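You operate a simulated robot arm through the tools that you are given. There is no shell and no other tool. Be economical: measure what you need, move in short steps, check, and stop when the job is done.

The job below is to be done with a simulated two-armed robot. You get a single attempt, and the scene is never put back.

TASK
Top up the water tub from the water jug, then warm it till the strip shows 30C.
Fine: pour about 150 ml, up to the blue line; jug back; dial to LOW, switch on; switch off once it shows 30C. Set down upright: water jug.

Only the result counts: the job must be done as asked and must still hold three seconds after the hand-in. Knocking over, shifting, dropping, spilling or breaking anything else fails it.

THE ROBOT
Two 7-joint arms with two-finger parallel grippers on one trunk, on a base that drives. Base frame: it is fixed to the floor where the robot stands at the start and does not move with it; the origin is under the middle of the robot, x ahead of it, y to its left, z up; the surface under the hand at the start is at about z = 800. Units: mm, degrees, N and s.
The left shoulder is at the start at [71, 156, 1055], the right one opposite. Places, roughly: black tub dial [700, -300, 900]; tub switch [600, -300, 800]; water tub [700, -200, 800]. Payload 3.91 kg a hand.
The tool frame of a hand sits at the grasp point between the pads (the TCP): z along the fingers, y along the line on which they close. The tips reach 30 mm beyond it. The gripper opens to 110 mm. The fingers are 20 mm wide and 10 mm thick; the gripper's body (48 by 112 mm) begins 55 mm behind the TCP.
Orientation is told as [roll, pitch, yaw] about the base's x, y, z axes, in that order, counted from this pose: with the fingers straight down and closing along the base's y, the tool's x points along the base's -x, its y along +y and its z along -z.

THE INTERFACE
- The arms move only by the tool step_arm. It takes "left_plan", "right_plan" or both (then of equal length, played together; a hand with none holds still); each is a list of rows, each a list of 7 numbers: the shift along the tool's x, y, z in units of 25 mm (1.0 is 25 mm), then the turn, a rotation vector about the tool's x, y, z in units of 8 degrees (1.0 is 8 degrees), then the opening, from 0 (shut) to 1 (fully open). In form: [[x, y, z, rx, ry, rz, fingers], ...]. A call has 1 to 8 rows; each row shifts and turns the commanded pose from where the row before left it, along the tool's axes as they then stand. A call with a number of a shift or a turn outside -1 to 1 is refused whole. A row lasts 0.2 s, in which the tool goes at most 50 mm and 8.6 degrees; a call with a longer step from one row to the next is refused whole, and so is a gripper value outside its range. A pose out of reach is approached as far as the arm can. The call stops where the force on the tool passes 40 N (or 10 N more than at its start, if that is more) or the arm is blocked; 0.2 s more then pass. Each finger travels about 108 mm/s and halts on what it meets, pressing with about 23 N; the grip force reading is that of the motor and also rises with nothing between the fingers. The clock runs only during rows and for 0.2 s after the last one: add rows that do not move to give the fingers time. The reply holds the time, the measured pose of the TCP, the force on the tool along the base axes, the opening and the grip force, in the units named above and with some noise, with the torque about the TCP (base axes, N m) and any sound that the robot's microphone picked up, and new pictures: "pictures" is both (left out), scene, wrist or none (wrist: the cameras of the hands that moved).
- Cameras (640 x 400 px; columns grow to the right, rows downward): "scene" is now at [132.4, -39.2, 1286.6]; the picture's right is [-0.42, -0.91, 0.00], its down [-0.47, 0.22, -0.85] and it looks along [0.77, -0.36, -0.52] (base axes); focal length 217 px, centre (320, 200). "left" rides on the left gripper at [72, -17, -103] in its tool frame; the picture's right is [0.23, 0.97, 0.00], its down [-0.76, 0.18, -0.62] and it looks along [-0.61, 0.14, 0.78] (tool axes); focal length 222 px, centre (320, 200). "right" rides on the right gripper at [72, 17, -103] in its tool frame; the picture's right is [-0.23, 0.97, 0.00], its down [-0.76, -0.18, -0.62] and it looks along [-0.61, -0.14, 0.78] (tool axes); focal length 222 px, centre (320, 200). There is no depth. A picture from a camera that has moved, and an enlarged one, comes with that camera's place and axes in the base frame and with its lens.
- move_column(by): slides the trunk up (or, below 0, down) by that many mm; the arms and the scene camera ride with it, the base frame stays. It gives what a move gives, with no picture.
- base_move(legs): drives the robot by 1 to 6 legs, each [ahead, left, turn to the left] in mm, mm and degrees, along the robot's own axes; the way and the turn of a leg run together, so that a leg with both is an arc; at most 1500 mm and 180 degrees a leg. The arms and the cameras ride along, it lands a little off, and it stops where it bumps. It gives what a move gives, and a new picture of the scene camera.
- aim_head(pan, tilt): turns the head with the scene camera to pan (to the left, within 86 degrees either way) and tilt (down, from -29 to 69), counted from straight ahead of the robot. It gives what a move gives, and a new picture of the scene camera.
- zoom(camera, box): a new picture of the part [left, top, right, bottom] of that camera's present view, enlarged. It takes no simulated time.
- close_job(): hands the job in; it is judged then, once.

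Go step by step. Nothing tells you exact positions but the pictures and the camera data: compare them with the known pose of the tool, close in by small moves and look again before you grip or let go. The budget is 120 turns and 260 pictures, counting those below and the enlarged ones. Unless the task says otherwise, let go and move clear before handing in.

The tools are called as a command line: name --argument value ..., lists and objects as JSON in quotes. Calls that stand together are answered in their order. step_arm: Moves the arms, as the interface text tells. Its arguments: {"type":"object","properties":{"left_plan":{"type":"array"},"right_plan":{"type":"array"},"pictures":{"type":"string","enum":["both","scene","wrist","none"]}},"required":[]} The other tools are called the same way: move_column (by) slides the trunk up or down; base_move (legs) drives the base; aim_head (pan, tilt) turns the head that bears the scene camera; zoom (camera, box) takes an enlarged picture of a part of a camera's view; close_job () hands the job in.

At the start:

```text
clock: 0.0
left_tcp_pos: [842.0, -85.1, 1242.7]
left_orientation: [0.0, 0.0, -0.1]
left_ft_force: [-0.2, -0.5, -0.2]
left_torque: [0.01, 0.0, 0.03]
left_finger_gap: 110.0
left_gripper_force: 0.1
right_tcp_pos: [485.1, -616.4, 1227.0]
right_orientation: [0.0, 0.1, 0.1]
right_ft_force: [-0.6, 0.0, -0.7]
right_torque: [0.0, 0.0, 0.0]
right_finger_gap: 110.2
right_gripper_force: 0.1
trunk travel left (down, up): [-500.0, 440.0]
robot x, y, heading: [-2.1, -0.6, 0.1]
head pan, tilt: [-24.9, 31.3]
```

scene: 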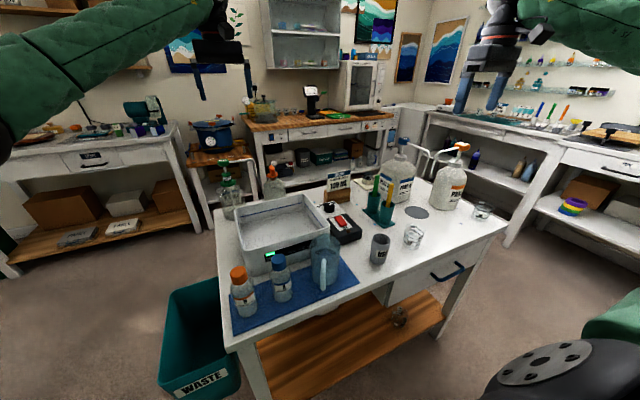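
right: 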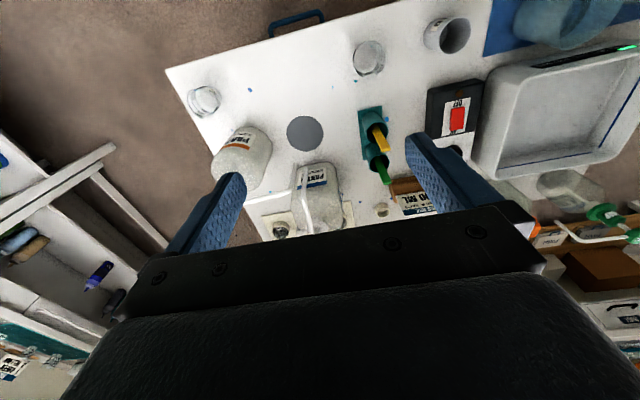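
left: 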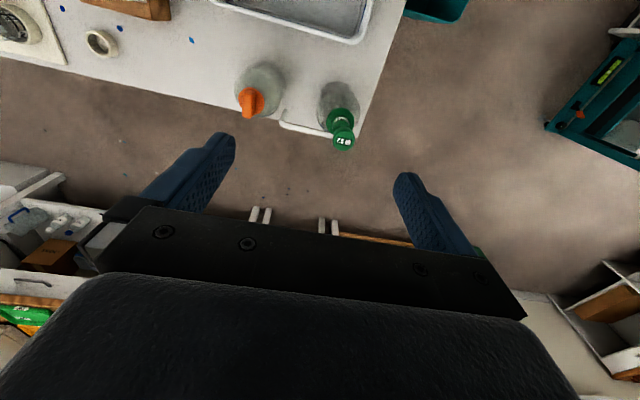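

I see a table with a water tub, a blue-ish jug in front of it on a blue mat, a control box with a red switch and dial to the right of the tub. I will zoom in for detail.

zoom --camera "scene" --box '[210, 180, 370, 340]'

zoom --camera "scene" --box '[300, 160, 440, 270]'

zoom --camera "right" --box '[400, 0, 640, 200]'

```text
2.50 times, centred on (290, 260) of scene
camera zoom: at [132.4, -39.2, 1286.6], right [-0.42, -0.91, 0.0], down [-0.47, 0.22, -0.85], along [0.77, -0.36, -0.52], focal length 543 px, centre (395, 50)
```

zoom: 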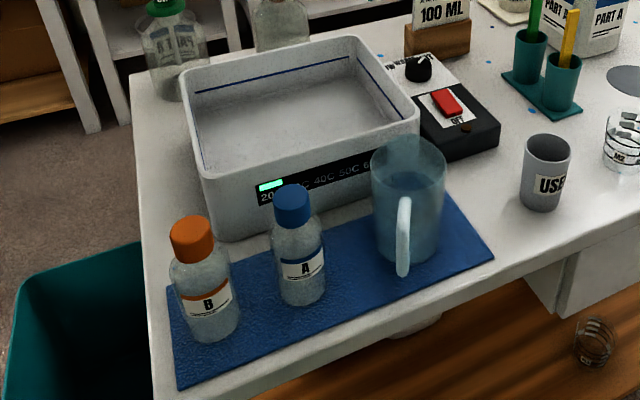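

```text
3.64 times, centred on (370, 215) of scene
camera zoom: at [132.4, -39.2, 1286.6], right [-0.42, -0.91, 0.0], down [-0.47, 0.22, -0.85], along [0.77, -0.36, -0.52], focal length 790 px, centre (138, 146)
```

zoom: 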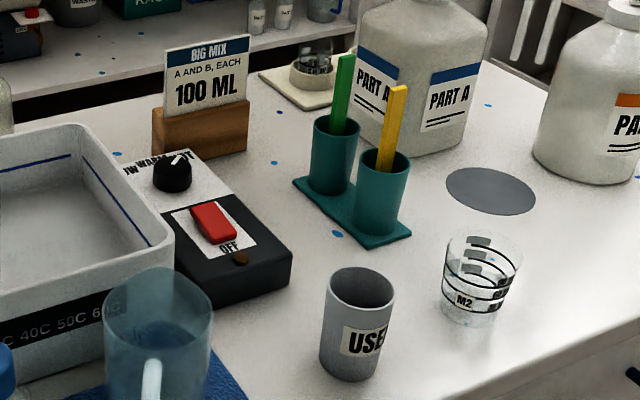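

```text
2.00 times, centred on (520, 100) of right
camera zoom: at [413.1, -599.0, 1328.9], right [0.23, 0.97, 0.0], down [0.76, -0.18, 0.62], along [0.61, -0.14, -0.78], focal length 444 px, centre (-80, 400)
```

zoom: 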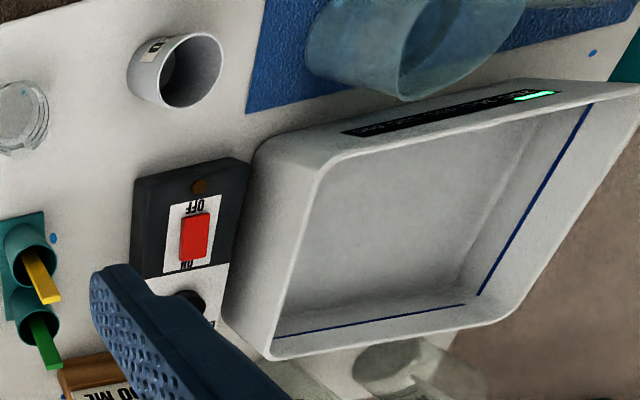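

The jug appears to stand near (480,-214), handle toward me, the tub spans x 565–770, y −268…−36, and the control box is near y −350. I need finer views of the jug, dial and water line.

zoom --camera "scene" --box '[295, 225, 355, 300]'

zoom --camera "scene" --box '[320, 190, 376, 240]'

zoom --camera "scene" --box '[230, 190, 330, 280]'

zoom --camera "right" --box '[480, 0, 640, 110]'

```text
5.33 times, centred on (325, 262) of scene
camera zoom: at [132.4, -39.2, 1286.6], right [-0.42, -0.91, 0.0], down [-0.47, 0.22, -0.85], along [0.77, -0.36, -0.52], focal length 1159 px, centre (293, -133)
```

zoom: 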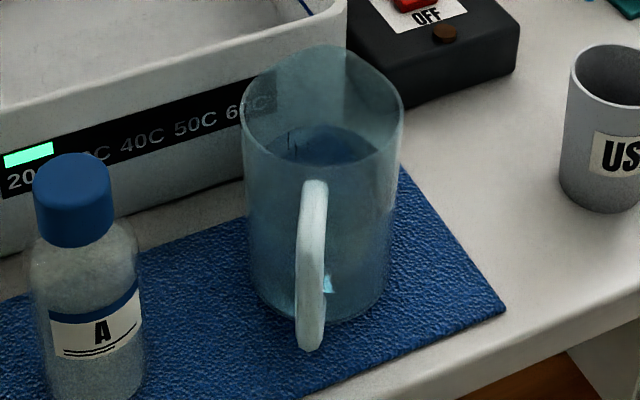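

```text
8.00 times, centred on (348, 215) of scene
camera zoom: at [132.4, -39.2, 1286.6], right [-0.42, -0.91, 0.0], down [-0.47, 0.22, -0.85], along [0.77, -0.36, -0.52], focal length 1738 px, centre (96, 80)
```

zoom: 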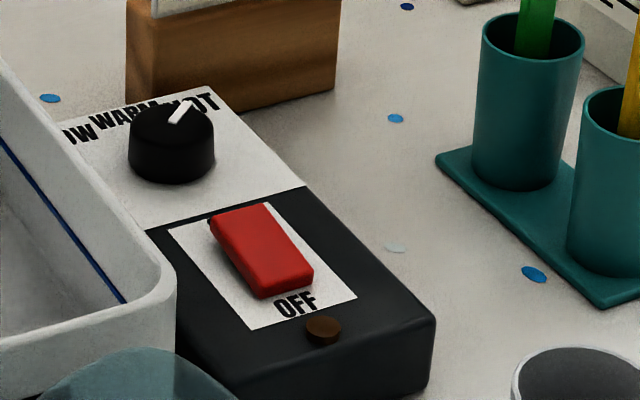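

```text
4.44 times, centred on (280, 235) of scene
camera zoom: at [132.4, -39.2, 1286.6], right [-0.42, -0.91, 0.0], down [-0.47, 0.22, -0.85], along [0.77, -0.36, -0.52], focal length 966 px, centre (498, 44)
```

zoom: 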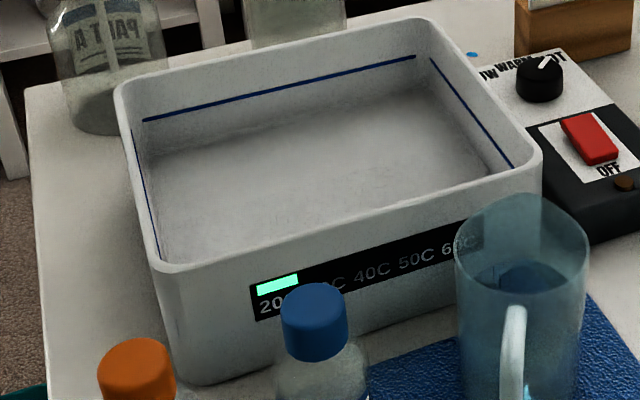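

```text
3.64 times, centred on (560, 55) of right
camera zoom: at [413.1, -599.0, 1328.9], right [0.23, 0.97, 0.0], down [0.76, -0.18, 0.62], along [0.61, -0.14, -0.78], focal length 808 px, centre (-553, 727)
```

zoom: 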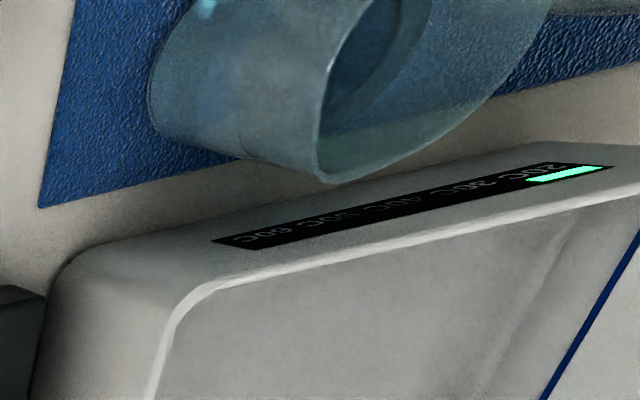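

The jug holds about 250 ml (level near z 875), its handle pointing at roughly azimuth 149°, so I'll use the left hand on the handle and the right hand for dial and switch. First I back up a little to give the left arm room.

base_move --legs '[[-150, 0, 0]]'

```text
clock: 1.4
left_tcp_pos: [691.6, -87.6, 1243.6]
left_orientation: [-0.1, 0.0, 0.0]
left_ft_force: [-1.4, 0.4, 0.2]
left_torque: [0.0, -0.02, 0.01]
left_finger_gap: 110.0
left_gripper_force: 0.1
right_tcp_pos: [334.8, -616.1, 1225.8]
right_orientation: [0.0, -0.1, 0.0]
right_ft_force: [-0.6, 0.0, 0.8]
right_torque: [-0.03, -0.05, 0.0]
right_finger_gap: 110.1
right_gripper_force: 0.0
trunk travel left (down, up): [-500.0, 440.0]
robot x, y, heading: [-145.2, 0.6, -0.3]
head pan, tilt: [-24.9, 31.3]
camera scene: at [-16.9, -39.3, 1286.8], right [-0.42, -0.91, 0.0], down [-0.47, 0.22, -0.86], along [0.78, -0.36, -0.52], focal length 217 px, centre (320, 200)
```

scene: 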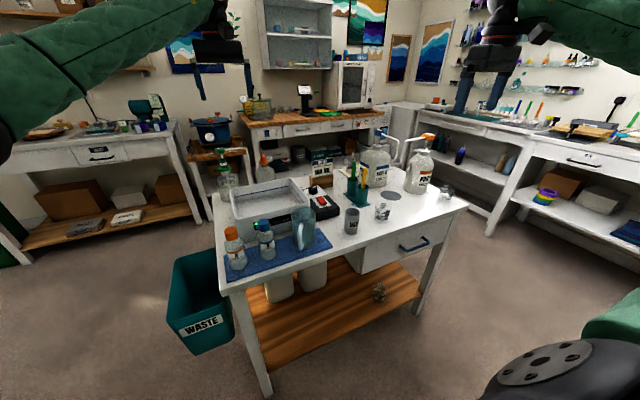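

step_arm --left_plan '[[1, 0, 0, 0, 0, 1, 0.5], [1, 0, 0, 0, 0, 1, 0.5], [1, -0.5, 0, 0, 0, 1, 0.5], [1, -0.7, 0, 0, 0, 0.9, 0.5], [1, -0.8, 0, 0, 0, 0, 0.5], [1, -0.8, 0, 0, 0, 0, 0.5], [1, -0.8, 0, 0, 0, 0, 0.5], [1, -0.8, 0, 0, 0, 0, 0.5]]' --pictures "none"

```text
clock: 3.2
left_tcp_pos: [455.9, -111.0, 1246.6]
left_orientation: [0.0, -0.1, -31.2]
left_ft_force: [0.4, 0.5, -0.4]
left_torque: [0.01, 0.01, 0.0]
left_finger_gap: 55.0
left_gripper_force: 0.1
right_tcp_pos: [335.3, -618.2, 1225.3]
right_orientation: [0.0, 0.1, 0.0]
right_ft_force: [-0.7, 0.0, -0.2]
right_torque: [-0.04, 0.01, 0.0]
right_finger_gap: 110.0
right_gripper_force: 0.1
trunk travel left (down, up): [-500.0, 440.0]
robot x, y, heading: [-146.4, -0.9, -0.1]
head pan, tilt: [-24.9, 31.3]
```

step_arm --left_plan '[[0.54, -0.355, 0.77, 0, -0.94, 0, 0.5], [0.64, -0.355, 0.69, 0, -0.94, 0, 0.5], [0.72, -0.355, 0.6, 0, -0.94, 0, 0.5], [0.79, -0.355, 0.5, 0, -0.94, 0, 0.5], [0.85, -0.355, 0.39, 0, -0.94, 0, 0.5], [0.9, -0.355, 0.28, 0, -0.94, 0, 0.5], [0.92, -0.355, 0.16, 0, -0.94, 0, 0.5], [0.94, -0.355, 0.04, 0, -0.94, 0, 0.5]]'

```text
clock: 5.0
left_tcp_pos: [329.1, -116.4, 1090.4]
left_orientation: [-0.1, -60.2, -31.3]
left_ft_force: [-0.5, -0.4, 1.2]
left_torque: [-0.01, -0.04, 0.0]
left_finger_gap: 55.1
left_gripper_force: 0.0
right_tcp_pos: [335.4, -617.2, 1226.5]
right_orientation: [0.1, -0.1, 0.0]
right_ft_force: [-0.5, 0.3, 0.0]
right_torque: [-0.01, 0.03, 0.0]
right_finger_gap: 110.0
right_gripper_force: 0.0
trunk travel left (down, up): [-500.0, 440.0]
robot x, y, heading: [-152.7, -1.0, -0.1]
head pan, tilt: [-24.9, 31.3]
camera scene: at [-15.4, -39.4, 1286.7], right [-0.42, -0.91, 0.0], down [-0.47, 0.22, -0.85], along [0.77, -0.36, -0.52], focal length 217 px, centre (320, 200)
camera left: at [212.4, -66.6, 1078.0], right [0.41, 0.89, -0.2], down [-0.05, 0.24, 0.97], along [0.91, -0.39, 0.14], focal length 222 px, centre (320, 200)
```

scene: 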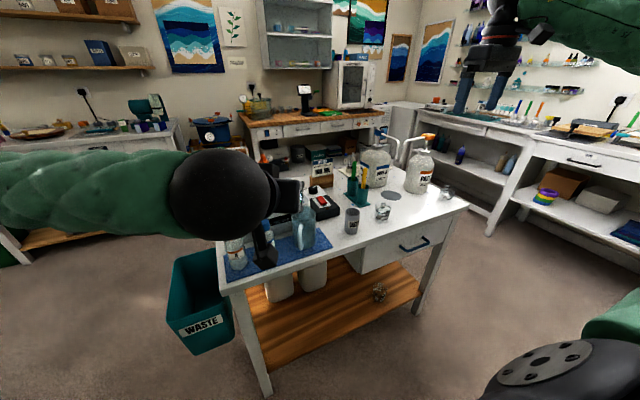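
left: 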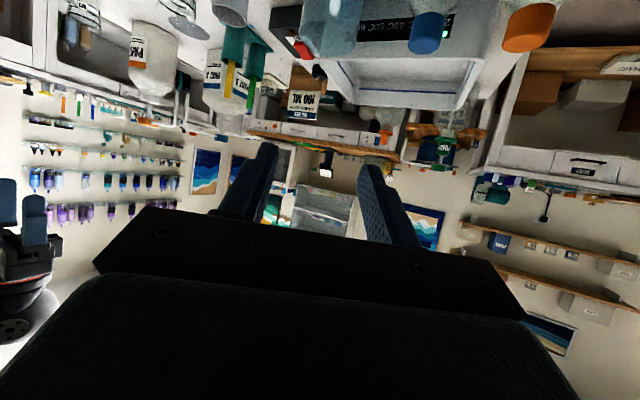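

step_arm --left_plan '[[0.87, 0, 0.5, 0, 0, 0, 0.5], [0.87, 0, 0.5, 0, 0, 0, 0.5], [0.87, 0, 0.5, 0, 0, 0, 0.5], [0.87, 0, 0.5, 0, 0, 0, 0.5], [0.87, 0, 0.5, 0, 0, 0, 0.5], [0.87, 0, 0.5, 0, 0, 0, 0.5]]'

zoom --camera "scene" --box '[200, 180, 360, 280]'

```text
clock: 6.4
left_tcp_pos: [340.1, -126.9, 939.8]
left_orientation: [-0.1, -60.1, -31.1]
left_ft_force: [0.0, -0.4, -0.5]
left_torque: [0.0, -0.01, -0.01]
left_finger_gap: 55.0
left_gripper_force: 0.0
left hand out of reach, approached as far as the arm can: row 2, 3, 4
right_tcp_pos: [335.9, -615.8, 1225.6]
right_orientation: [0.1, -0.1, -0.1]
right_ft_force: [0.2, 0.1, -0.3]
right_torque: [0.04, 0.0, 0.01]
right_finger_gap: 110.0
right_gripper_force: 0.0
trunk travel left (down, up): [-500.0, 440.0]
robot x, y, heading: [-145.4, 1.3, 0.1]
head pan, tilt: [-24.9, 31.3]
camera scene: at [-14.9, -39.2, 1286.6], right [-0.42, -0.91, 0.0], down [-0.47, 0.22, -0.85], along [0.77, -0.36, -0.52], focal length 217 px, centre (320, 200)
camera left: at [222.5, -76.7, 929.0], right [0.41, 0.89, -0.2], down [-0.05, 0.24, 0.97], along [0.91, -0.39, 0.14], focal length 222 px, centre (320, 200)
```

scene: 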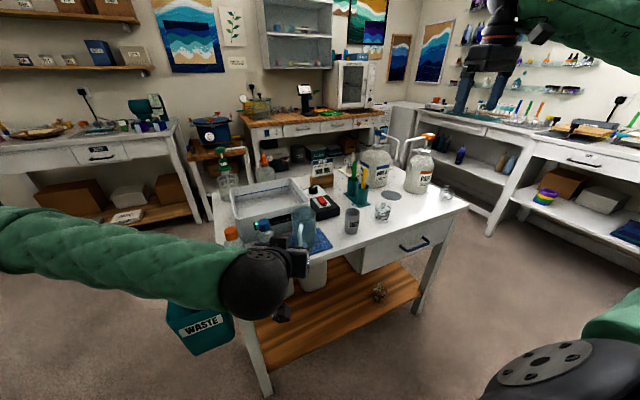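
left: 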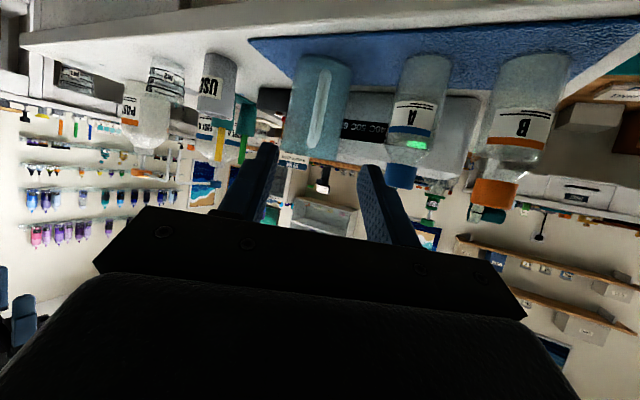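

```text
4.00 times, centred on (280, 230) of scene
camera zoom: at [-14.9, -39.2, 1286.6], right [-0.42, -0.91, 0.0], down [-0.47, 0.22, -0.85], along [0.77, -0.36, -0.52], focal length 869 px, centre (480, 80)
```

zoom: 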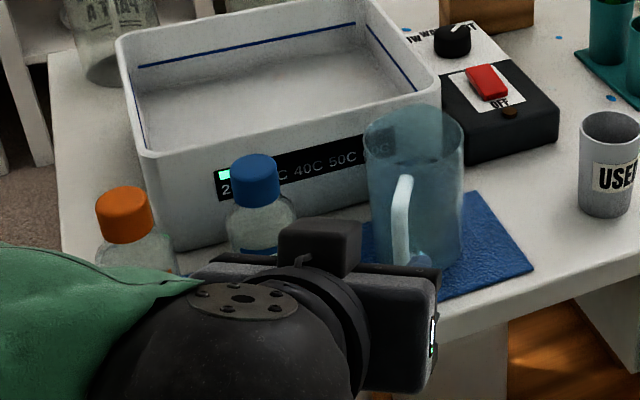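

zoom --camera "left" --box '[260, 30, 400, 170]'

```text
2.86 times, centred on (330, 100) of left
camera zoom: at [222.5, -76.7, 929.0], right [0.41, 0.89, -0.2], down [-0.05, 0.24, 0.97], along [0.91, -0.39, 0.14], focal length 635 px, centre (291, 486)
```

zoom: 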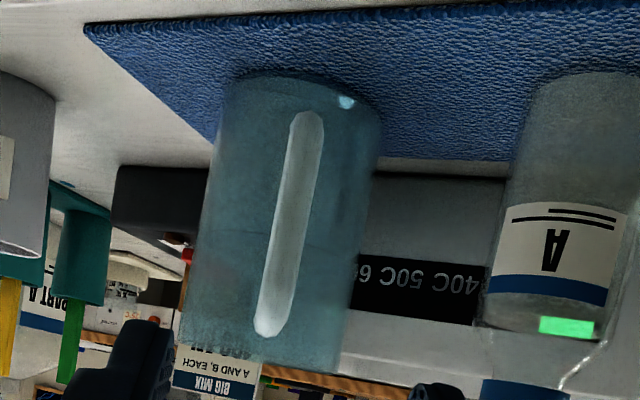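

zoom --camera "right" --box '[400, 0, 640, 200]'

```text
2.00 times, centred on (520, 100) of right
camera zoom: at [265.1, -599.3, 1328.8], right [0.23, 0.97, 0.0], down [0.76, -0.18, 0.62], along [0.61, -0.14, -0.78], focal length 444 px, centre (-80, 400)
```

zoom: 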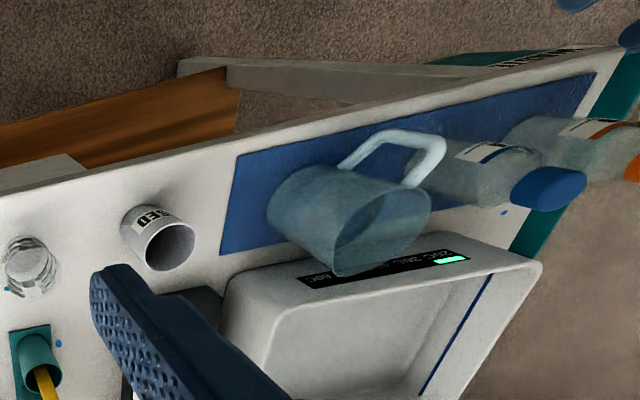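

The side view from the right hand shows the handle clearly: bar centre about (437,-190,868), pointing away from the spout at azimuth ~150°. I lower the left hand to that height before moving forward.

step_arm --left_plan '[[0.81, -0.08, 0.47, -0.08, 0, -0.045, 0.5], [0.81, -0.08, 0.47, -0.08, 0, -0.045, 0.5], [0.81, -0.08, 0.47, 0, 0, 0, 0.5], [-0.5, 0, 0.87, 0, 0, 0, 0.5], [-0.5, 0, 0.87, 0, 0, 0, 0.5]]' --pictures "wrist"

zoom --camera "right" --box '[500, 0, 640, 120]'

```text
clock: 7.6
left_tcp_pos: [379.7, -156.3, 868.8]
left_orientation: [-0.1, -60.1, -29.9]
left_ft_force: [0.2, -0.3, 1.1]
left_torque: [0.01, 0.03, 0.0]
left_finger_gap: 55.1
left_gripper_force: 0.0
right_tcp_pos: [336.7, -617.2, 1225.9]
right_orientation: [0.0, 0.0, -0.1]
right_ft_force: [0.2, 0.1, -0.5]
right_torque: [0.02, 0.01, 0.02]
right_finger_gap: 110.0
right_gripper_force: 0.0
trunk travel left (down, up): [-500.0, 440.0]
robot x, y, heading: [-150.9, -2.5, -0.0]
head pan, tilt: [-24.9, 31.3]
camera left: at [262.5, -108.4, 858.6], right [0.39, 0.9, -0.2], down [-0.05, 0.23, 0.97], along [0.92, -0.36, 0.14], focal length 222 px, centre (320, 200)
```

left: 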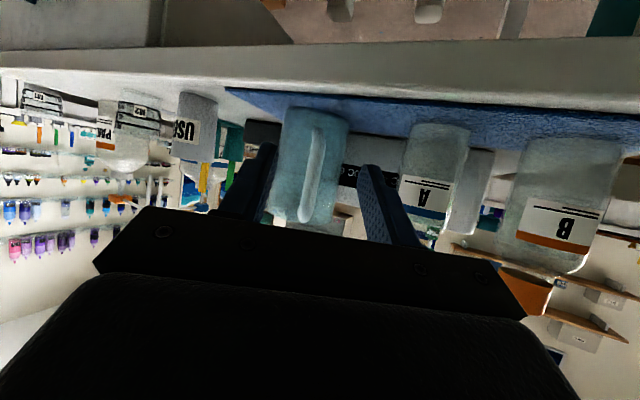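

```text
3.33 times, centred on (570, 60) of right
camera zoom: at [264.9, -599.4, 1328.8], right [0.23, 0.97, 0.0], down [0.76, -0.18, 0.62], along [0.61, -0.14, -0.78], focal length 740 px, centre (-513, 667)
```

zoom: 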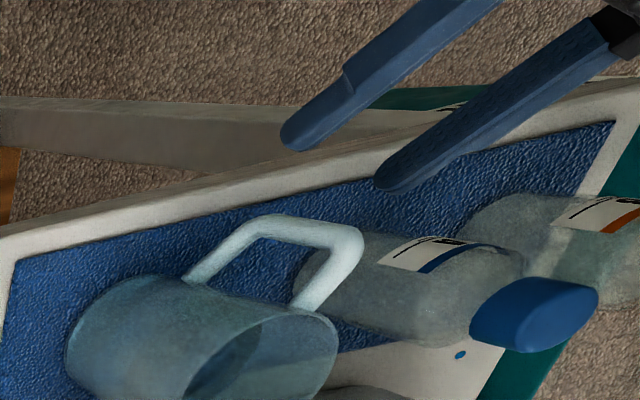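

step_arm --left_plan '[[-0.52, 0, 0.9, 0, 0, 0, 0.5], [-0.5, 0, 0.87, 0, 0, 0, 0.5]]' --pictures "wrist"

zoom --camera "right" --box '[500, 0, 640, 120]'

```text
clock: 8.2
left_tcp_pos: [426.6, -180.6, 869.7]
left_orientation: [0.1, -60.2, -29.6]
left_ft_force: [0.5, -0.9, -0.3]
left_torque: [0.0, 0.02, 0.0]
left_finger_gap: 55.1
left_gripper_force: 0.1
right_tcp_pos: [335.7, -616.8, 1225.5]
right_orientation: [-0.1, 0.1, 0.0]
right_ft_force: [0.0, 0.9, -0.1]
right_torque: [-0.02, 0.01, 0.02]
right_finger_gap: 109.9
right_gripper_force: 0.1
trunk travel left (down, up): [-500.0, 440.0]
robot x, y, heading: [-147.4, 1.1, 0.0]
head pan, tilt: [-24.9, 31.3]
camera left: at [307.4, -133.4, 859.7], right [0.39, 0.9, -0.2], down [-0.05, 0.23, 0.97], along [0.92, -0.36, 0.14], focal length 222 px, centre (320, 200)
```

left: 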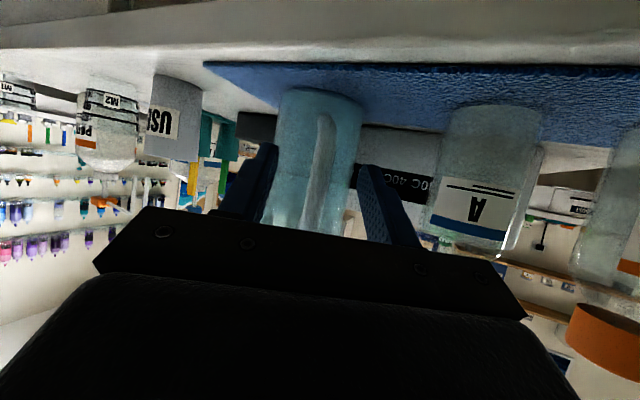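

```text
3.33 times, centred on (570, 60) of right
camera zoom: at [264.6, -599.6, 1328.9], right [0.23, 0.97, 0.0], down [0.76, -0.18, 0.62], along [0.61, -0.14, -0.78], focal length 740 px, centre (-513, 667)
```

zoom: 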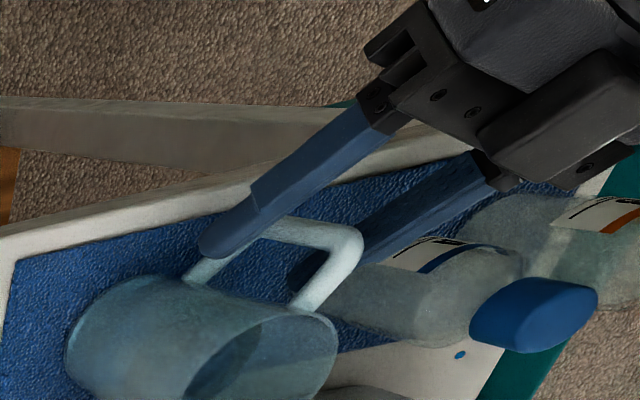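

step_arm --left_plan '[[0, 0, 0, 0, 0, 0, 0.2], [0, 0, 0, 0, 0, 0, 0.1], [0, 0, 0, 0, 0, 0, 0], [0, 0, 0, 0, 0, 0, 0]]' --pictures "wrist"

zoom --camera "right" --box '[500, 0, 640, 120]'

```text
clock: 9.2
left_tcp_pos: [426.1, -180.8, 871.1]
left_orientation: [0.0, -60.2, -29.8]
left_ft_force: [1.2, 0.1, 1.4]
left_torque: [-0.04, -0.04, 0.02]
left_finger_gap: 11.6
left_gripper_force: 23.2
right_tcp_pos: [337.1, -617.8, 1227.0]
right_orientation: [-0.1, 0.1, 0.0]
right_ft_force: [0.1, -0.8, 0.3]
right_torque: [-0.03, -0.02, 0.01]
right_finger_gap: 110.1
right_gripper_force: 0.0
trunk travel left (down, up): [-500.0, 440.0]
robot x, y, heading: [-145.3, 0.4, 0.0]
head pan, tilt: [-24.9, 31.3]
camera left: at [307.3, -133.4, 859.7], right [0.39, 0.9, -0.2], down [-0.05, 0.23, 0.97], along [0.92, -0.36, 0.14], focal length 222 px, centre (320, 200)
```

left: 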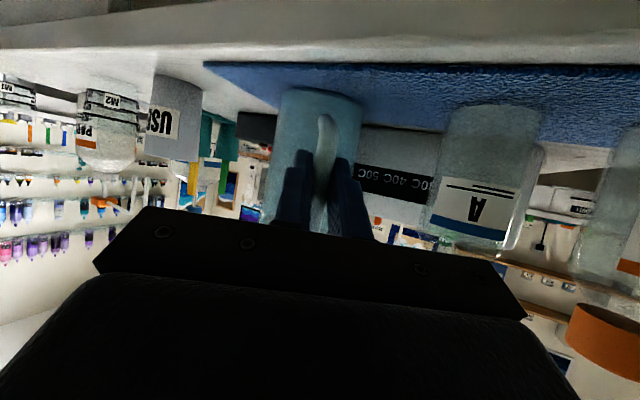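

```text
3.33 times, centred on (570, 60) of right
camera zoom: at [264.6, -599.5, 1329.0], right [0.23, 0.97, 0.0], down [0.76, -0.18, 0.62], along [0.61, -0.14, -0.78], focal length 740 px, centre (-513, 667)
```

zoom: 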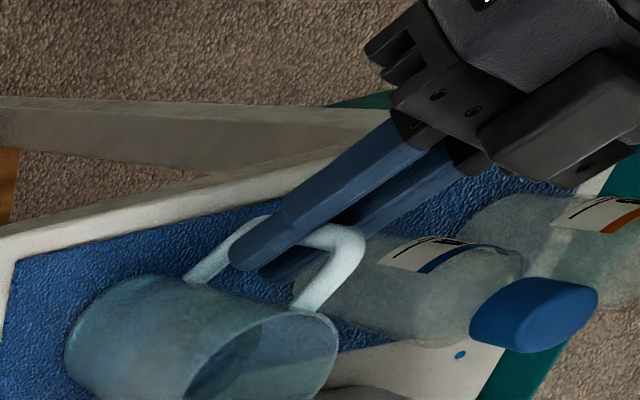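

The handle is gripped with an 11.6 mm gap and the jug hasn't shifted. I lift a little and check for slip.

step_arm --left_plan '[[-0.2, 0, -0.115, 0, 0, 0, 0], [-0.35, 0, -0.2, 0, 0, 0, 0], [-0.35, 0, -0.2, 0, 0, 0, 0], [-0.35, 0, -0.2, 0, 0, 0, 0], [0, 0, 0, 0, 0, 0, 0]]' --pictures "wrist"

zoom --camera "right" --box '[500, 0, 640, 120]'

```text
clock: 10.4
left_tcp_pos: [424.2, -179.4, 905.6]
left_orientation: [0.0, -60.1, -29.8]
left_ft_force: [-1.3, 0.9, -2.5]
left_torque: [0.1, 0.2, 0.0]
left_finger_gap: 11.6
left_gripper_force: 23.0
right_tcp_pos: [336.3, -616.7, 1226.5]
right_orientation: [0.0, -0.1, 0.0]
right_ft_force: [-1.2, 0.1, -0.4]
right_torque: [0.01, 0.04, 0.0]
right_finger_gap: 109.8
right_gripper_force: 0.2
trunk travel left (down, up): [-500.0, 440.0]
robot x, y, heading: [-148.3, 1.2, -0.3]
head pan, tilt: [-24.9, 31.3]
camera left: at [307.0, -132.4, 895.4], right [0.39, 0.9, -0.2], down [-0.05, 0.23, 0.97], along [0.92, -0.36, 0.14], focal length 222 px, centre (320, 200)
```

left: 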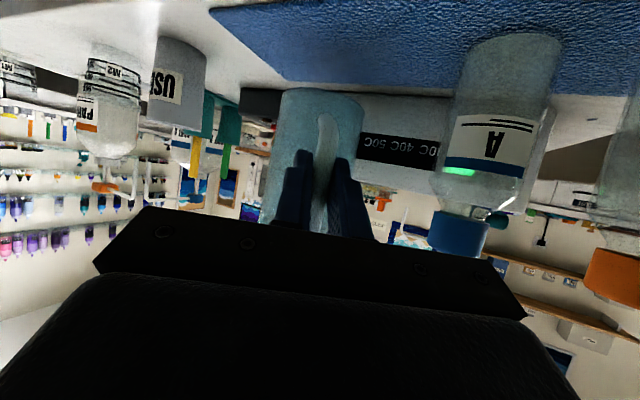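

```text
3.33 times, centred on (570, 60) of right
camera zoom: at [264.9, -599.6, 1328.8], right [0.23, 0.97, 0.0], down [0.76, -0.18, 0.62], along [0.61, -0.14, -0.78], focal length 740 px, centre (-513, 667)
```

zoom: 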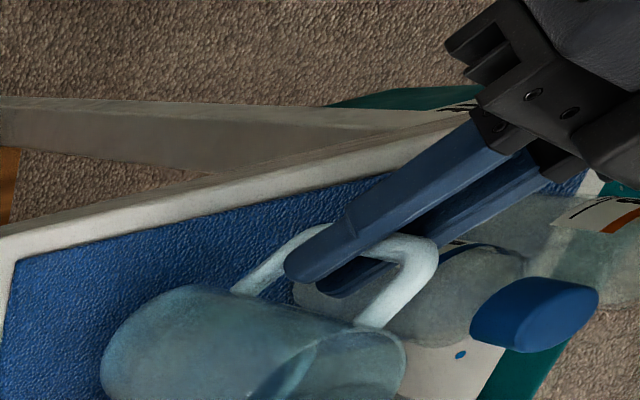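

No slip; the jug hangs level. I lift it above the tub rim.

step_arm --left_plan '[[-0.3, 0, -0.17, 0, 0, 0, 0], [-0.6, 0, -0.35, 0, 0, 0, 0], [-0.7, 0, -0.4, 0, 0, 0, 0], [-0.7, 0, -0.4, 0, 0, 0, 0], [-0.7, 0, -0.4, 0, 0, 0, 0], [-0.7, 0, -0.4, 0, 0, 0, 0], [-0.5, 0, -0.29, 0, 0, 0, 0], [-0.2, 0, -0.115, 0, 0, 0, 0]]' --pictures "scene"

```text
clock: 12.2
left_tcp_pos: [422.9, -181.5, 1034.8]
left_orientation: [0.0, -60.1, -29.7]
left_ft_force: [0.3, 0.3, -3.3]
left_torque: [0.1, 0.21, 0.0]
left_finger_gap: 11.7
left_gripper_force: 23.3
right_tcp_pos: [337.1, -617.1, 1225.4]
right_orientation: [0.0, 0.0, -0.1]
right_ft_force: [-0.7, -0.7, 0.4]
right_torque: [-0.01, 0.0, -0.02]
right_finger_gap: 110.2
right_gripper_force: 0.1
trunk travel left (down, up): [-500.0, 440.0]
robot x, y, heading: [-143.7, 2.0, -0.2]
head pan, tilt: [-24.9, 31.3]
camera scene: at [-15.3, -39.3, 1286.6], right [-0.42, -0.91, 0.0], down [-0.47, 0.22, -0.85], along [0.77, -0.36, -0.52], focal length 217 px, centre (320, 200)
```

scene: 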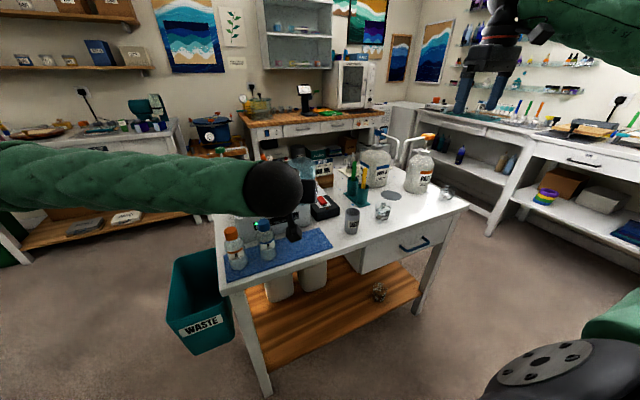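

step_arm --left_plan '[[-0.18, 0.4, 0.3, 0, 0, 0, 0], [-0.36, 0.8, 0.62, 0, 0, 0, 0], [-0.36, 0.8, 0.62, 0, 0, 0, 0], [-0.36, 0.8, 0.62, 0, 0, 0, 0], [-0.36, 0.8, 0.62, 0, 0, 0, 0], [-0.36, 0.8, 0.62, 0, 0, 0, 0], [-0.3, 0.7, 0.54, 0, 0, 0, 0], [-0.15, 0.35, 0.27, 0, 0, 0, 0]]' --pictures "both"

zoom --camera "right" --box '[400, 0, 640, 200]'

```text
clock: 14.0
left_tcp_pos: [598.5, -123.4, 1033.9]
left_orientation: [0.0, -60.2, -29.7]
left_ft_force: [1.0, -0.3, -2.8]
left_torque: [0.12, 0.16, 0.0]
left_finger_gap: 12.0
left_gripper_force: 23.1
right_tcp_pos: [336.8, -616.9, 1226.9]
right_orientation: [0.0, 0.0, 0.0]
right_ft_force: [-0.1, 0.4, 0.5]
right_torque: [-0.04, 0.01, 0.0]
right_finger_gap: 109.8
right_gripper_force: 0.0
trunk travel left (down, up): [-500.0, 440.0]
robot x, y, heading: [-146.8, -1.5, -0.3]
head pan, tilt: [-24.9, 31.3]
camera scene: at [-15.1, -39.2, 1286.6], right [-0.42, -0.91, 0.0], down [-0.47, 0.22, -0.85], along [0.77, -0.36, -0.52], focal length 217 px, centre (320, 200)
camera left: at [480.1, -75.3, 1023.5], right [0.39, 0.9, -0.2], down [-0.05, 0.23, 0.97], along [0.92, -0.36, 0.14], focal length 222 px, centre (320, 200)
```

scene: 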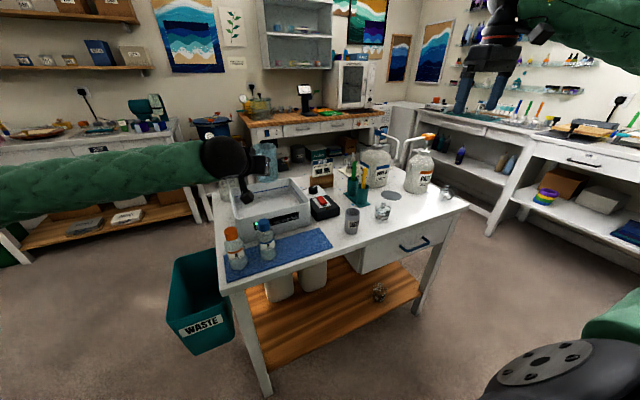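
left: 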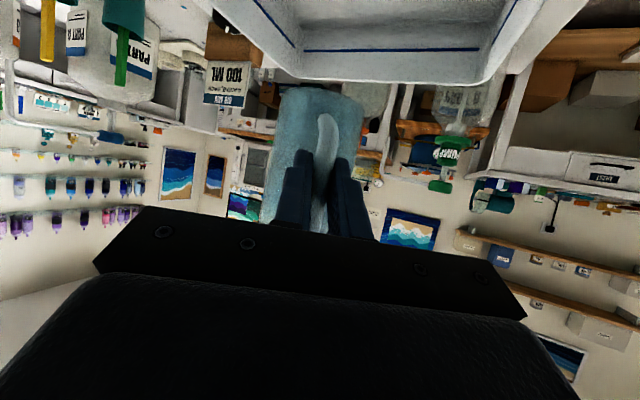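

```text
2.00 times, centred on (520, 100) of right
camera zoom: at [264.8, -599.4, 1328.9], right [0.23, 0.97, 0.0], down [0.76, -0.18, 0.62], along [0.61, -0.14, -0.78], focal length 444 px, centre (-80, 400)
```

zoom: 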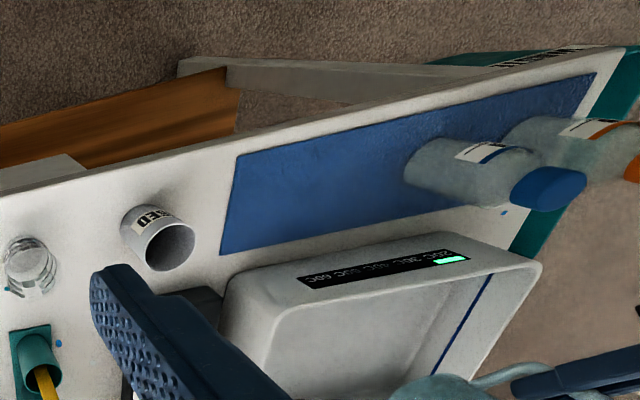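

Jug is over the tub, with the lip well inside. I begin tilting to just under the expected pour angle (~55°).

step_arm --left_plan '[[0, 0, 0, 0, 0.5, 0, 0], [0, 0, 0, 0, 0.9, 0, 0], [0, 0, 0, 0, 0.9, 0, 0], [0, 0, 0, 0, 0.9, 0, 0], [0, 0, 0, 0, 0.9, 0, 0], [0, 0, 0, 0, 0.9, 0, 0], [0, 0, 0, 0, 0.75, 0, 0], [0, 0, 0, 0, 0, 0, 0]]' --pictures "none"

zoom --camera "scene" --box '[210, 120, 350, 250]'

zoom --camera "right" --box '[440, 80, 640, 240]'

```text
clock: 15.8
left_tcp_pos: [596.9, -123.1, 1035.3]
left_orientation: [0.0, -14.1, -29.9]
left_ft_force: [0.2, -0.6, -2.5]
left_torque: [0.05, 0.06, -0.02]
left_finger_gap: 12.0
left_gripper_force: 23.0
right_tcp_pos: [335.3, -616.5, 1226.1]
right_orientation: [0.0, -0.1, 0.0]
right_ft_force: [-1.2, -0.5, 0.2]
right_torque: [-0.01, 0.06, -0.04]
right_finger_gap: 110.2
right_gripper_force: 0.0
trunk travel left (down, up): [-500.0, 440.0]
robot x, y, heading: [-148.4, -2.4, 0.0]
head pan, tilt: [-24.9, 31.3]
```

```text
3.08 times, centred on (280, 185) of scene
camera zoom: at [-15.3, -39.0, 1286.6], right [-0.42, -0.91, 0.0], down [-0.47, 0.22, -0.85], along [0.77, -0.36, -0.52], focal length 668 px, centre (443, 246)
```

zoom: 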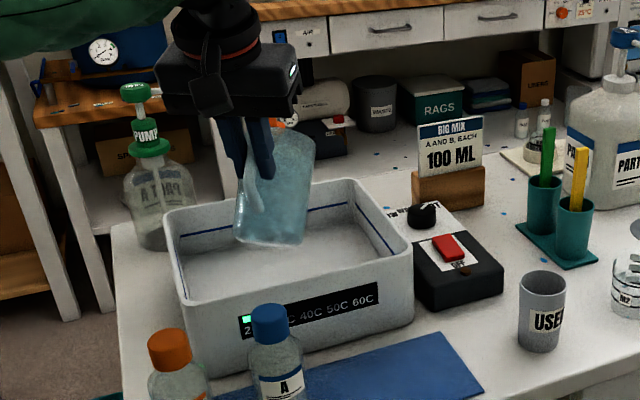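

```text
2.50 times, centred on (540, 160) of right
camera zoom: at [264.6, -599.2, 1329.1], right [0.23, 0.97, 0.0], down [0.76, -0.18, 0.62], along [0.61, -0.14, -0.78], focal length 555 px, centre (-230, 300)
```

zoom: 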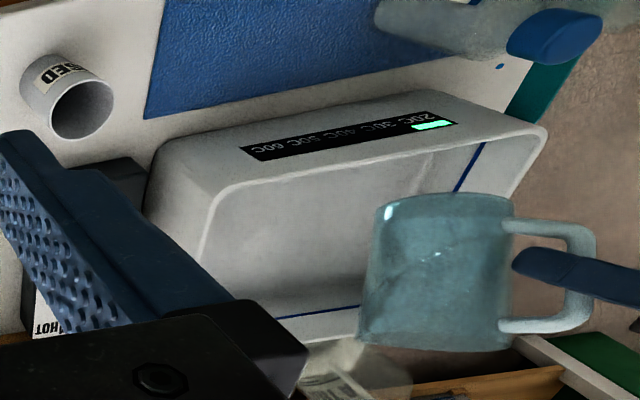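

step_arm --left_plan '[[0, 0, 0, 0, 0.6, 0, 0], [0, 0, 0, 0, 0.65, 0, 0], [0, 0, 0, 0, 0, 0, 0], [0, 0, 0, 0, 0, 0, 0], [0, 0, 0, 0, 0, 0, 0]]' --pictures "none"

zoom --camera "scene" --box '[230, 140, 310, 220]'

zoom --camera "right" --box '[440, 80, 640, 240]'

```text
clock: 17.0
left_tcp_pos: [596.4, -123.6, 1033.5]
left_orientation: [0.0, -4.2, -29.8]
left_ft_force: [0.3, 0.7, -2.7]
left_torque: [0.04, 0.04, -0.01]
left_finger_gap: 11.8
left_gripper_force: 23.3
right_tcp_pos: [336.6, -616.8, 1226.4]
right_orientation: [0.1, 0.0, 0.0]
right_ft_force: [-0.4, 0.4, 0.0]
right_torque: [0.01, -0.02, 0.04]
right_finger_gap: 110.0
right_gripper_force: 0.0
trunk travel left (down, up): [-500.0, 440.0]
robot x, y, heading: [-148.5, 3.9, -0.2]
head pan, tilt: [-24.9, 31.3]
```

```text
5.00 times, centred on (270, 180) of scene
camera zoom: at [-15.2, -39.2, 1286.6], right [-0.42, -0.91, 0.0], down [-0.47, 0.22, -0.85], along [0.77, -0.36, -0.52], focal length 1086 px, centre (570, 300)
```

zoom: 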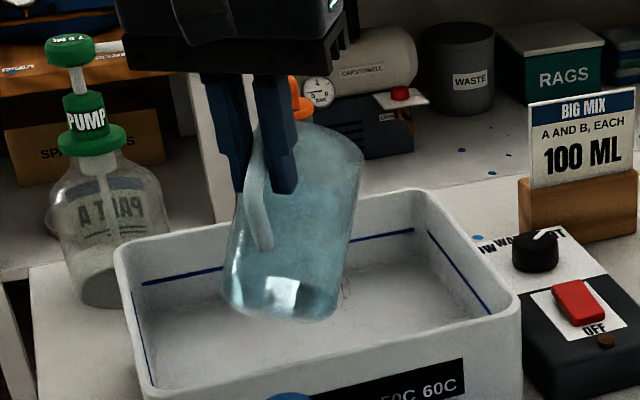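

```text
2.50 times, centred on (540, 160) of right
camera zoom: at [264.7, -599.4, 1329.0], right [0.23, 0.97, 0.0], down [0.76, -0.18, 0.62], along [0.61, -0.14, -0.78], focal length 555 px, centre (-230, 300)
```

zoom: 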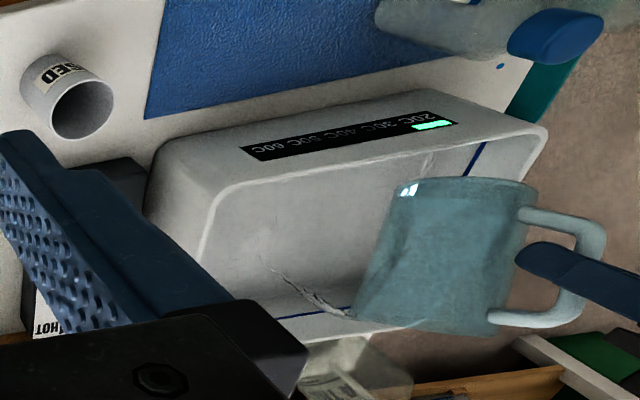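

A thin stream is falling into the tub. I hold here to see whether it settles, watching level and weight.

step_arm --left_plan '[[0, 0, 0, 0, 0, 0, 0], [0, 0, 0, 0, 0, 0, 0], [0, 0, 0, 0, 0, 0, 0], [0, 0, 0, 0, 0, 0, 0]]' --pictures "none"

zoom --camera "scene" --box '[230, 150, 310, 220]'

zoom --camera "right" --box '[440, 80, 640, 240]'

```text
clock: 18.0
left_tcp_pos: [596.8, -123.3, 1034.9]
left_orientation: [0.0, -4.1, -29.8]
left_ft_force: [-0.6, 0.9, -1.9]
left_torque: [0.05, 0.07, 0.0]
left_finger_gap: 11.7
left_gripper_force: 23.2
right_tcp_pos: [335.7, -617.1, 1225.9]
right_orientation: [0.0, -0.1, 0.1]
right_ft_force: [-0.5, -0.8, -0.5]
right_torque: [0.0, 0.02, -0.01]
right_finger_gap: 110.1
right_gripper_force: 0.0
trunk travel left (down, up): [-500.0, 440.0]
robot x, y, heading: [-149.3, -0.0, -0.2]
head pan, tilt: [-24.9, 31.3]
```

```text
5.71 times, centred on (270, 185) of scene
camera zoom: at [-15.1, -39.3, 1286.6], right [-0.42, -0.91, 0.0], down [-0.47, 0.22, -0.85], along [0.77, -0.36, -0.52], focal length 1242 px, centre (606, 286)
```

zoom: 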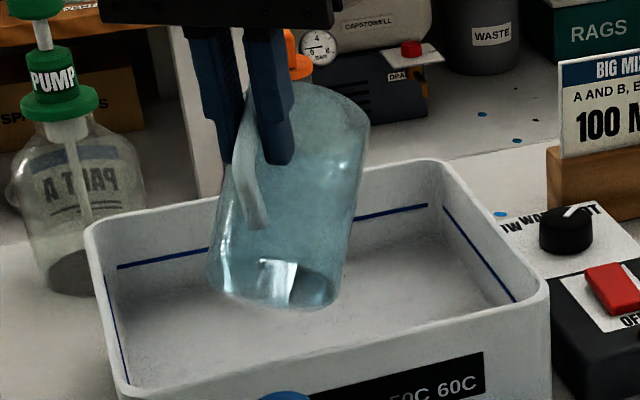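

```text
2.50 times, centred on (540, 160) of right
camera zoom: at [264.8, -599.5, 1328.9], right [0.23, 0.97, 0.0], down [0.76, -0.18, 0.62], along [0.61, -0.14, -0.78], focal length 555 px, centre (-230, 300)
```

zoom: 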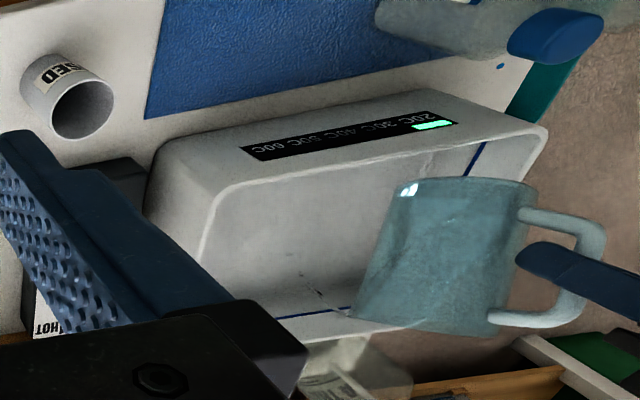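

step_arm --left_plan '[[0, 0, 0, 0, 0.5, 0, 0], [0, 0, 0, 0, 0.5, 0, 0], [0, 0, 0, 0, 0, 0, 0], [0, 0, 0, 0, 0, 0, 0], [0, 0, 0, 0, 0, 0, 0], [0, 0, 0, 0, 0, 0, 0], [0, 0, 0, 0, 0, 0, 0], [0, 0, 0, 0, 0, 0, 0]]' --pictures "none"

zoom --camera "scene" --box '[230, 150, 310, 220]'

zoom --camera "right" --box '[440, 80, 640, 240]'

```text
clock: 19.8
left_tcp_pos: [597.4, -124.3, 1034.0]
left_orientation: [0.1, 4.0, -29.8]
left_ft_force: [-0.3, 0.5, -1.8]
left_torque: [0.05, 0.03, 0.0]
left_finger_gap: 11.9
left_gripper_force: 22.8
right_tcp_pos: [336.5, -615.6, 1226.0]
right_orientation: [0.1, 0.0, 0.0]
right_ft_force: [-0.3, -0.1, -0.1]
right_torque: [-0.03, -0.03, 0.0]
right_finger_gap: 110.1
right_gripper_force: 0.0
trunk travel left (down, up): [-500.0, 440.0]
robot x, y, heading: [-147.3, -4.2, -0.1]
head pan, tilt: [-24.9, 31.3]
```

```text
5.71 times, centred on (270, 185) of scene
camera zoom: at [-15.2, -39.4, 1286.6], right [-0.42, -0.91, 0.0], down [-0.47, 0.22, -0.85], along [0.77, -0.36, -0.52], focal length 1242 px, centre (606, 286)
```

zoom: 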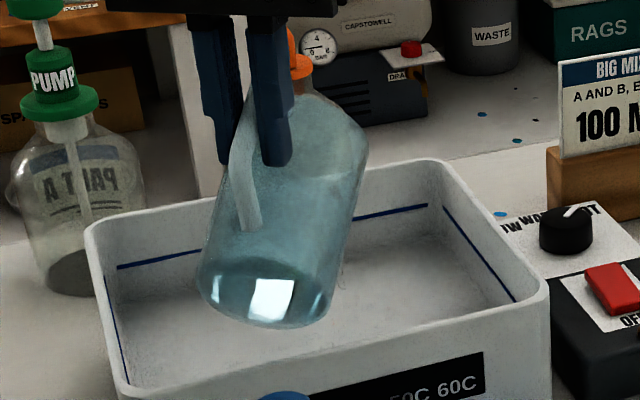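

```text
2.50 times, centred on (540, 160) of right
camera zoom: at [264.8, -599.5, 1328.9], right [0.23, 0.97, 0.0], down [0.76, -0.18, 0.62], along [0.61, -0.14, -0.78], focal length 555 px, centre (-230, 300)
```

zoom: 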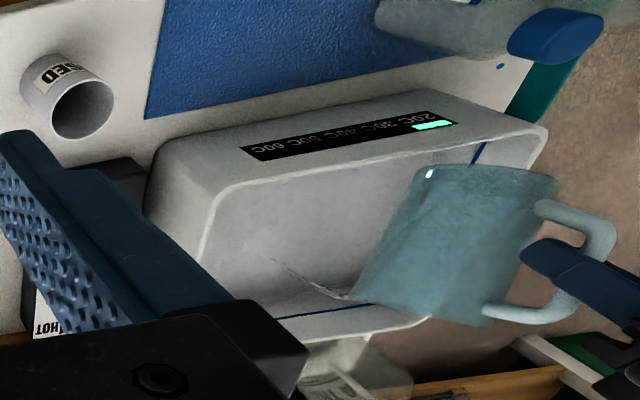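

step_arm --left_plan '[[0, 0, 0, 0, 0, 0, 0], [0, 0, 0, 0, 0, 0, 0], [0, 0, 0, 0, 0, 0, 0], [0, 0, 0, 0, 0, 0, 0], [0, 0, 0, 0, 0, 0, 0]]' --pictures "none"

zoom --camera "right" --box '[440, 80, 640, 240]'

step_arm --left_plan '[[0, 0, 0, 0, -0.9, 0, 0], [0, 0, 0, 0, -0.9, 0, 0], [0, 0, 0, 0, -0.9, 0, 0], [0, 0, 0, 0, -0.9, 0, 0], [0, 0, 0, 0, -0.9, 0, 0], [0, 0, 0, 0, -0.9, 0, 0], [0, 0, 0, 0, -0.9, 0, 0], [0, 0, 0, 0, -0.8, 0, 0]]' --pictures "none"

zoom --camera "scene" --box '[230, 130, 310, 220]'

```text
clock: 21.0
left_tcp_pos: [597.7, -122.7, 1034.4]
left_orientation: [-0.1, 3.9, -29.9]
left_ft_force: [-0.5, 0.3, -1.7]
left_torque: [0.01, 0.01, 0.01]
left_finger_gap: 11.2
left_gripper_force: 23.0
right_tcp_pos: [337.4, -616.3, 1225.9]
right_orientation: [-0.1, -0.1, 0.0]
right_ft_force: [0.3, 0.8, -0.6]
right_torque: [0.01, -0.01, -0.02]
right_finger_gap: 110.2
right_gripper_force: 0.1
trunk travel left (down, up): [-500.0, 440.0]
robot x, y, heading: [-147.3, 2.4, -0.0]
head pan, tilt: [-24.9, 31.3]
```

```text
2.50 times, centred on (540, 160) of right
camera zoom: at [264.8, -599.5, 1328.9], right [0.23, 0.97, 0.0], down [0.76, -0.18, 0.62], along [0.61, -0.14, -0.78], focal length 555 px, centre (-230, 300)
```

zoom: 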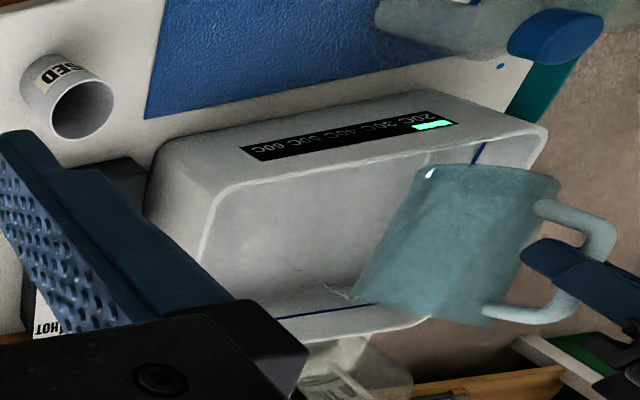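

```text
clock: 22.8
left_tcp_pos: [597.3, -123.1, 1034.8]
left_orientation: [0.0, -53.0, -29.8]
left_ft_force: [0.1, 0.4, -1.5]
left_torque: [0.06, 0.13, 0.03]
left_finger_gap: 11.6
left_gripper_force: 22.5
right_tcp_pos: [336.5, -616.8, 1225.5]
right_orientation: [0.0, 0.1, 0.1]
right_ft_force: [-0.2, -0.1, 0.5]
right_torque: [0.01, -0.04, 0.01]
right_finger_gap: 109.9
right_gripper_force: 0.1
trunk travel left (down, up): [-500.0, 440.0]
robot x, y, heading: [-148.5, 0.2, -0.1]
head pan, tilt: [-24.9, 31.3]
```

```text
4.44 times, centred on (270, 175) of scene
camera zoom: at [-15.2, -39.0, 1286.6], right [-0.42, -0.91, 0.0], down [-0.47, 0.22, -0.85], along [0.77, -0.36, -0.52], focal length 966 px, centre (542, 311)
```

zoom: 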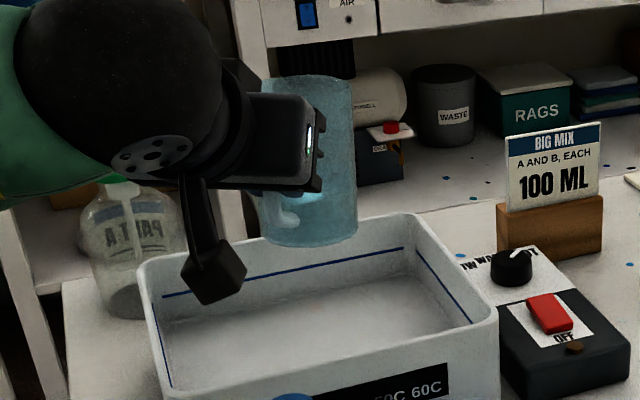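

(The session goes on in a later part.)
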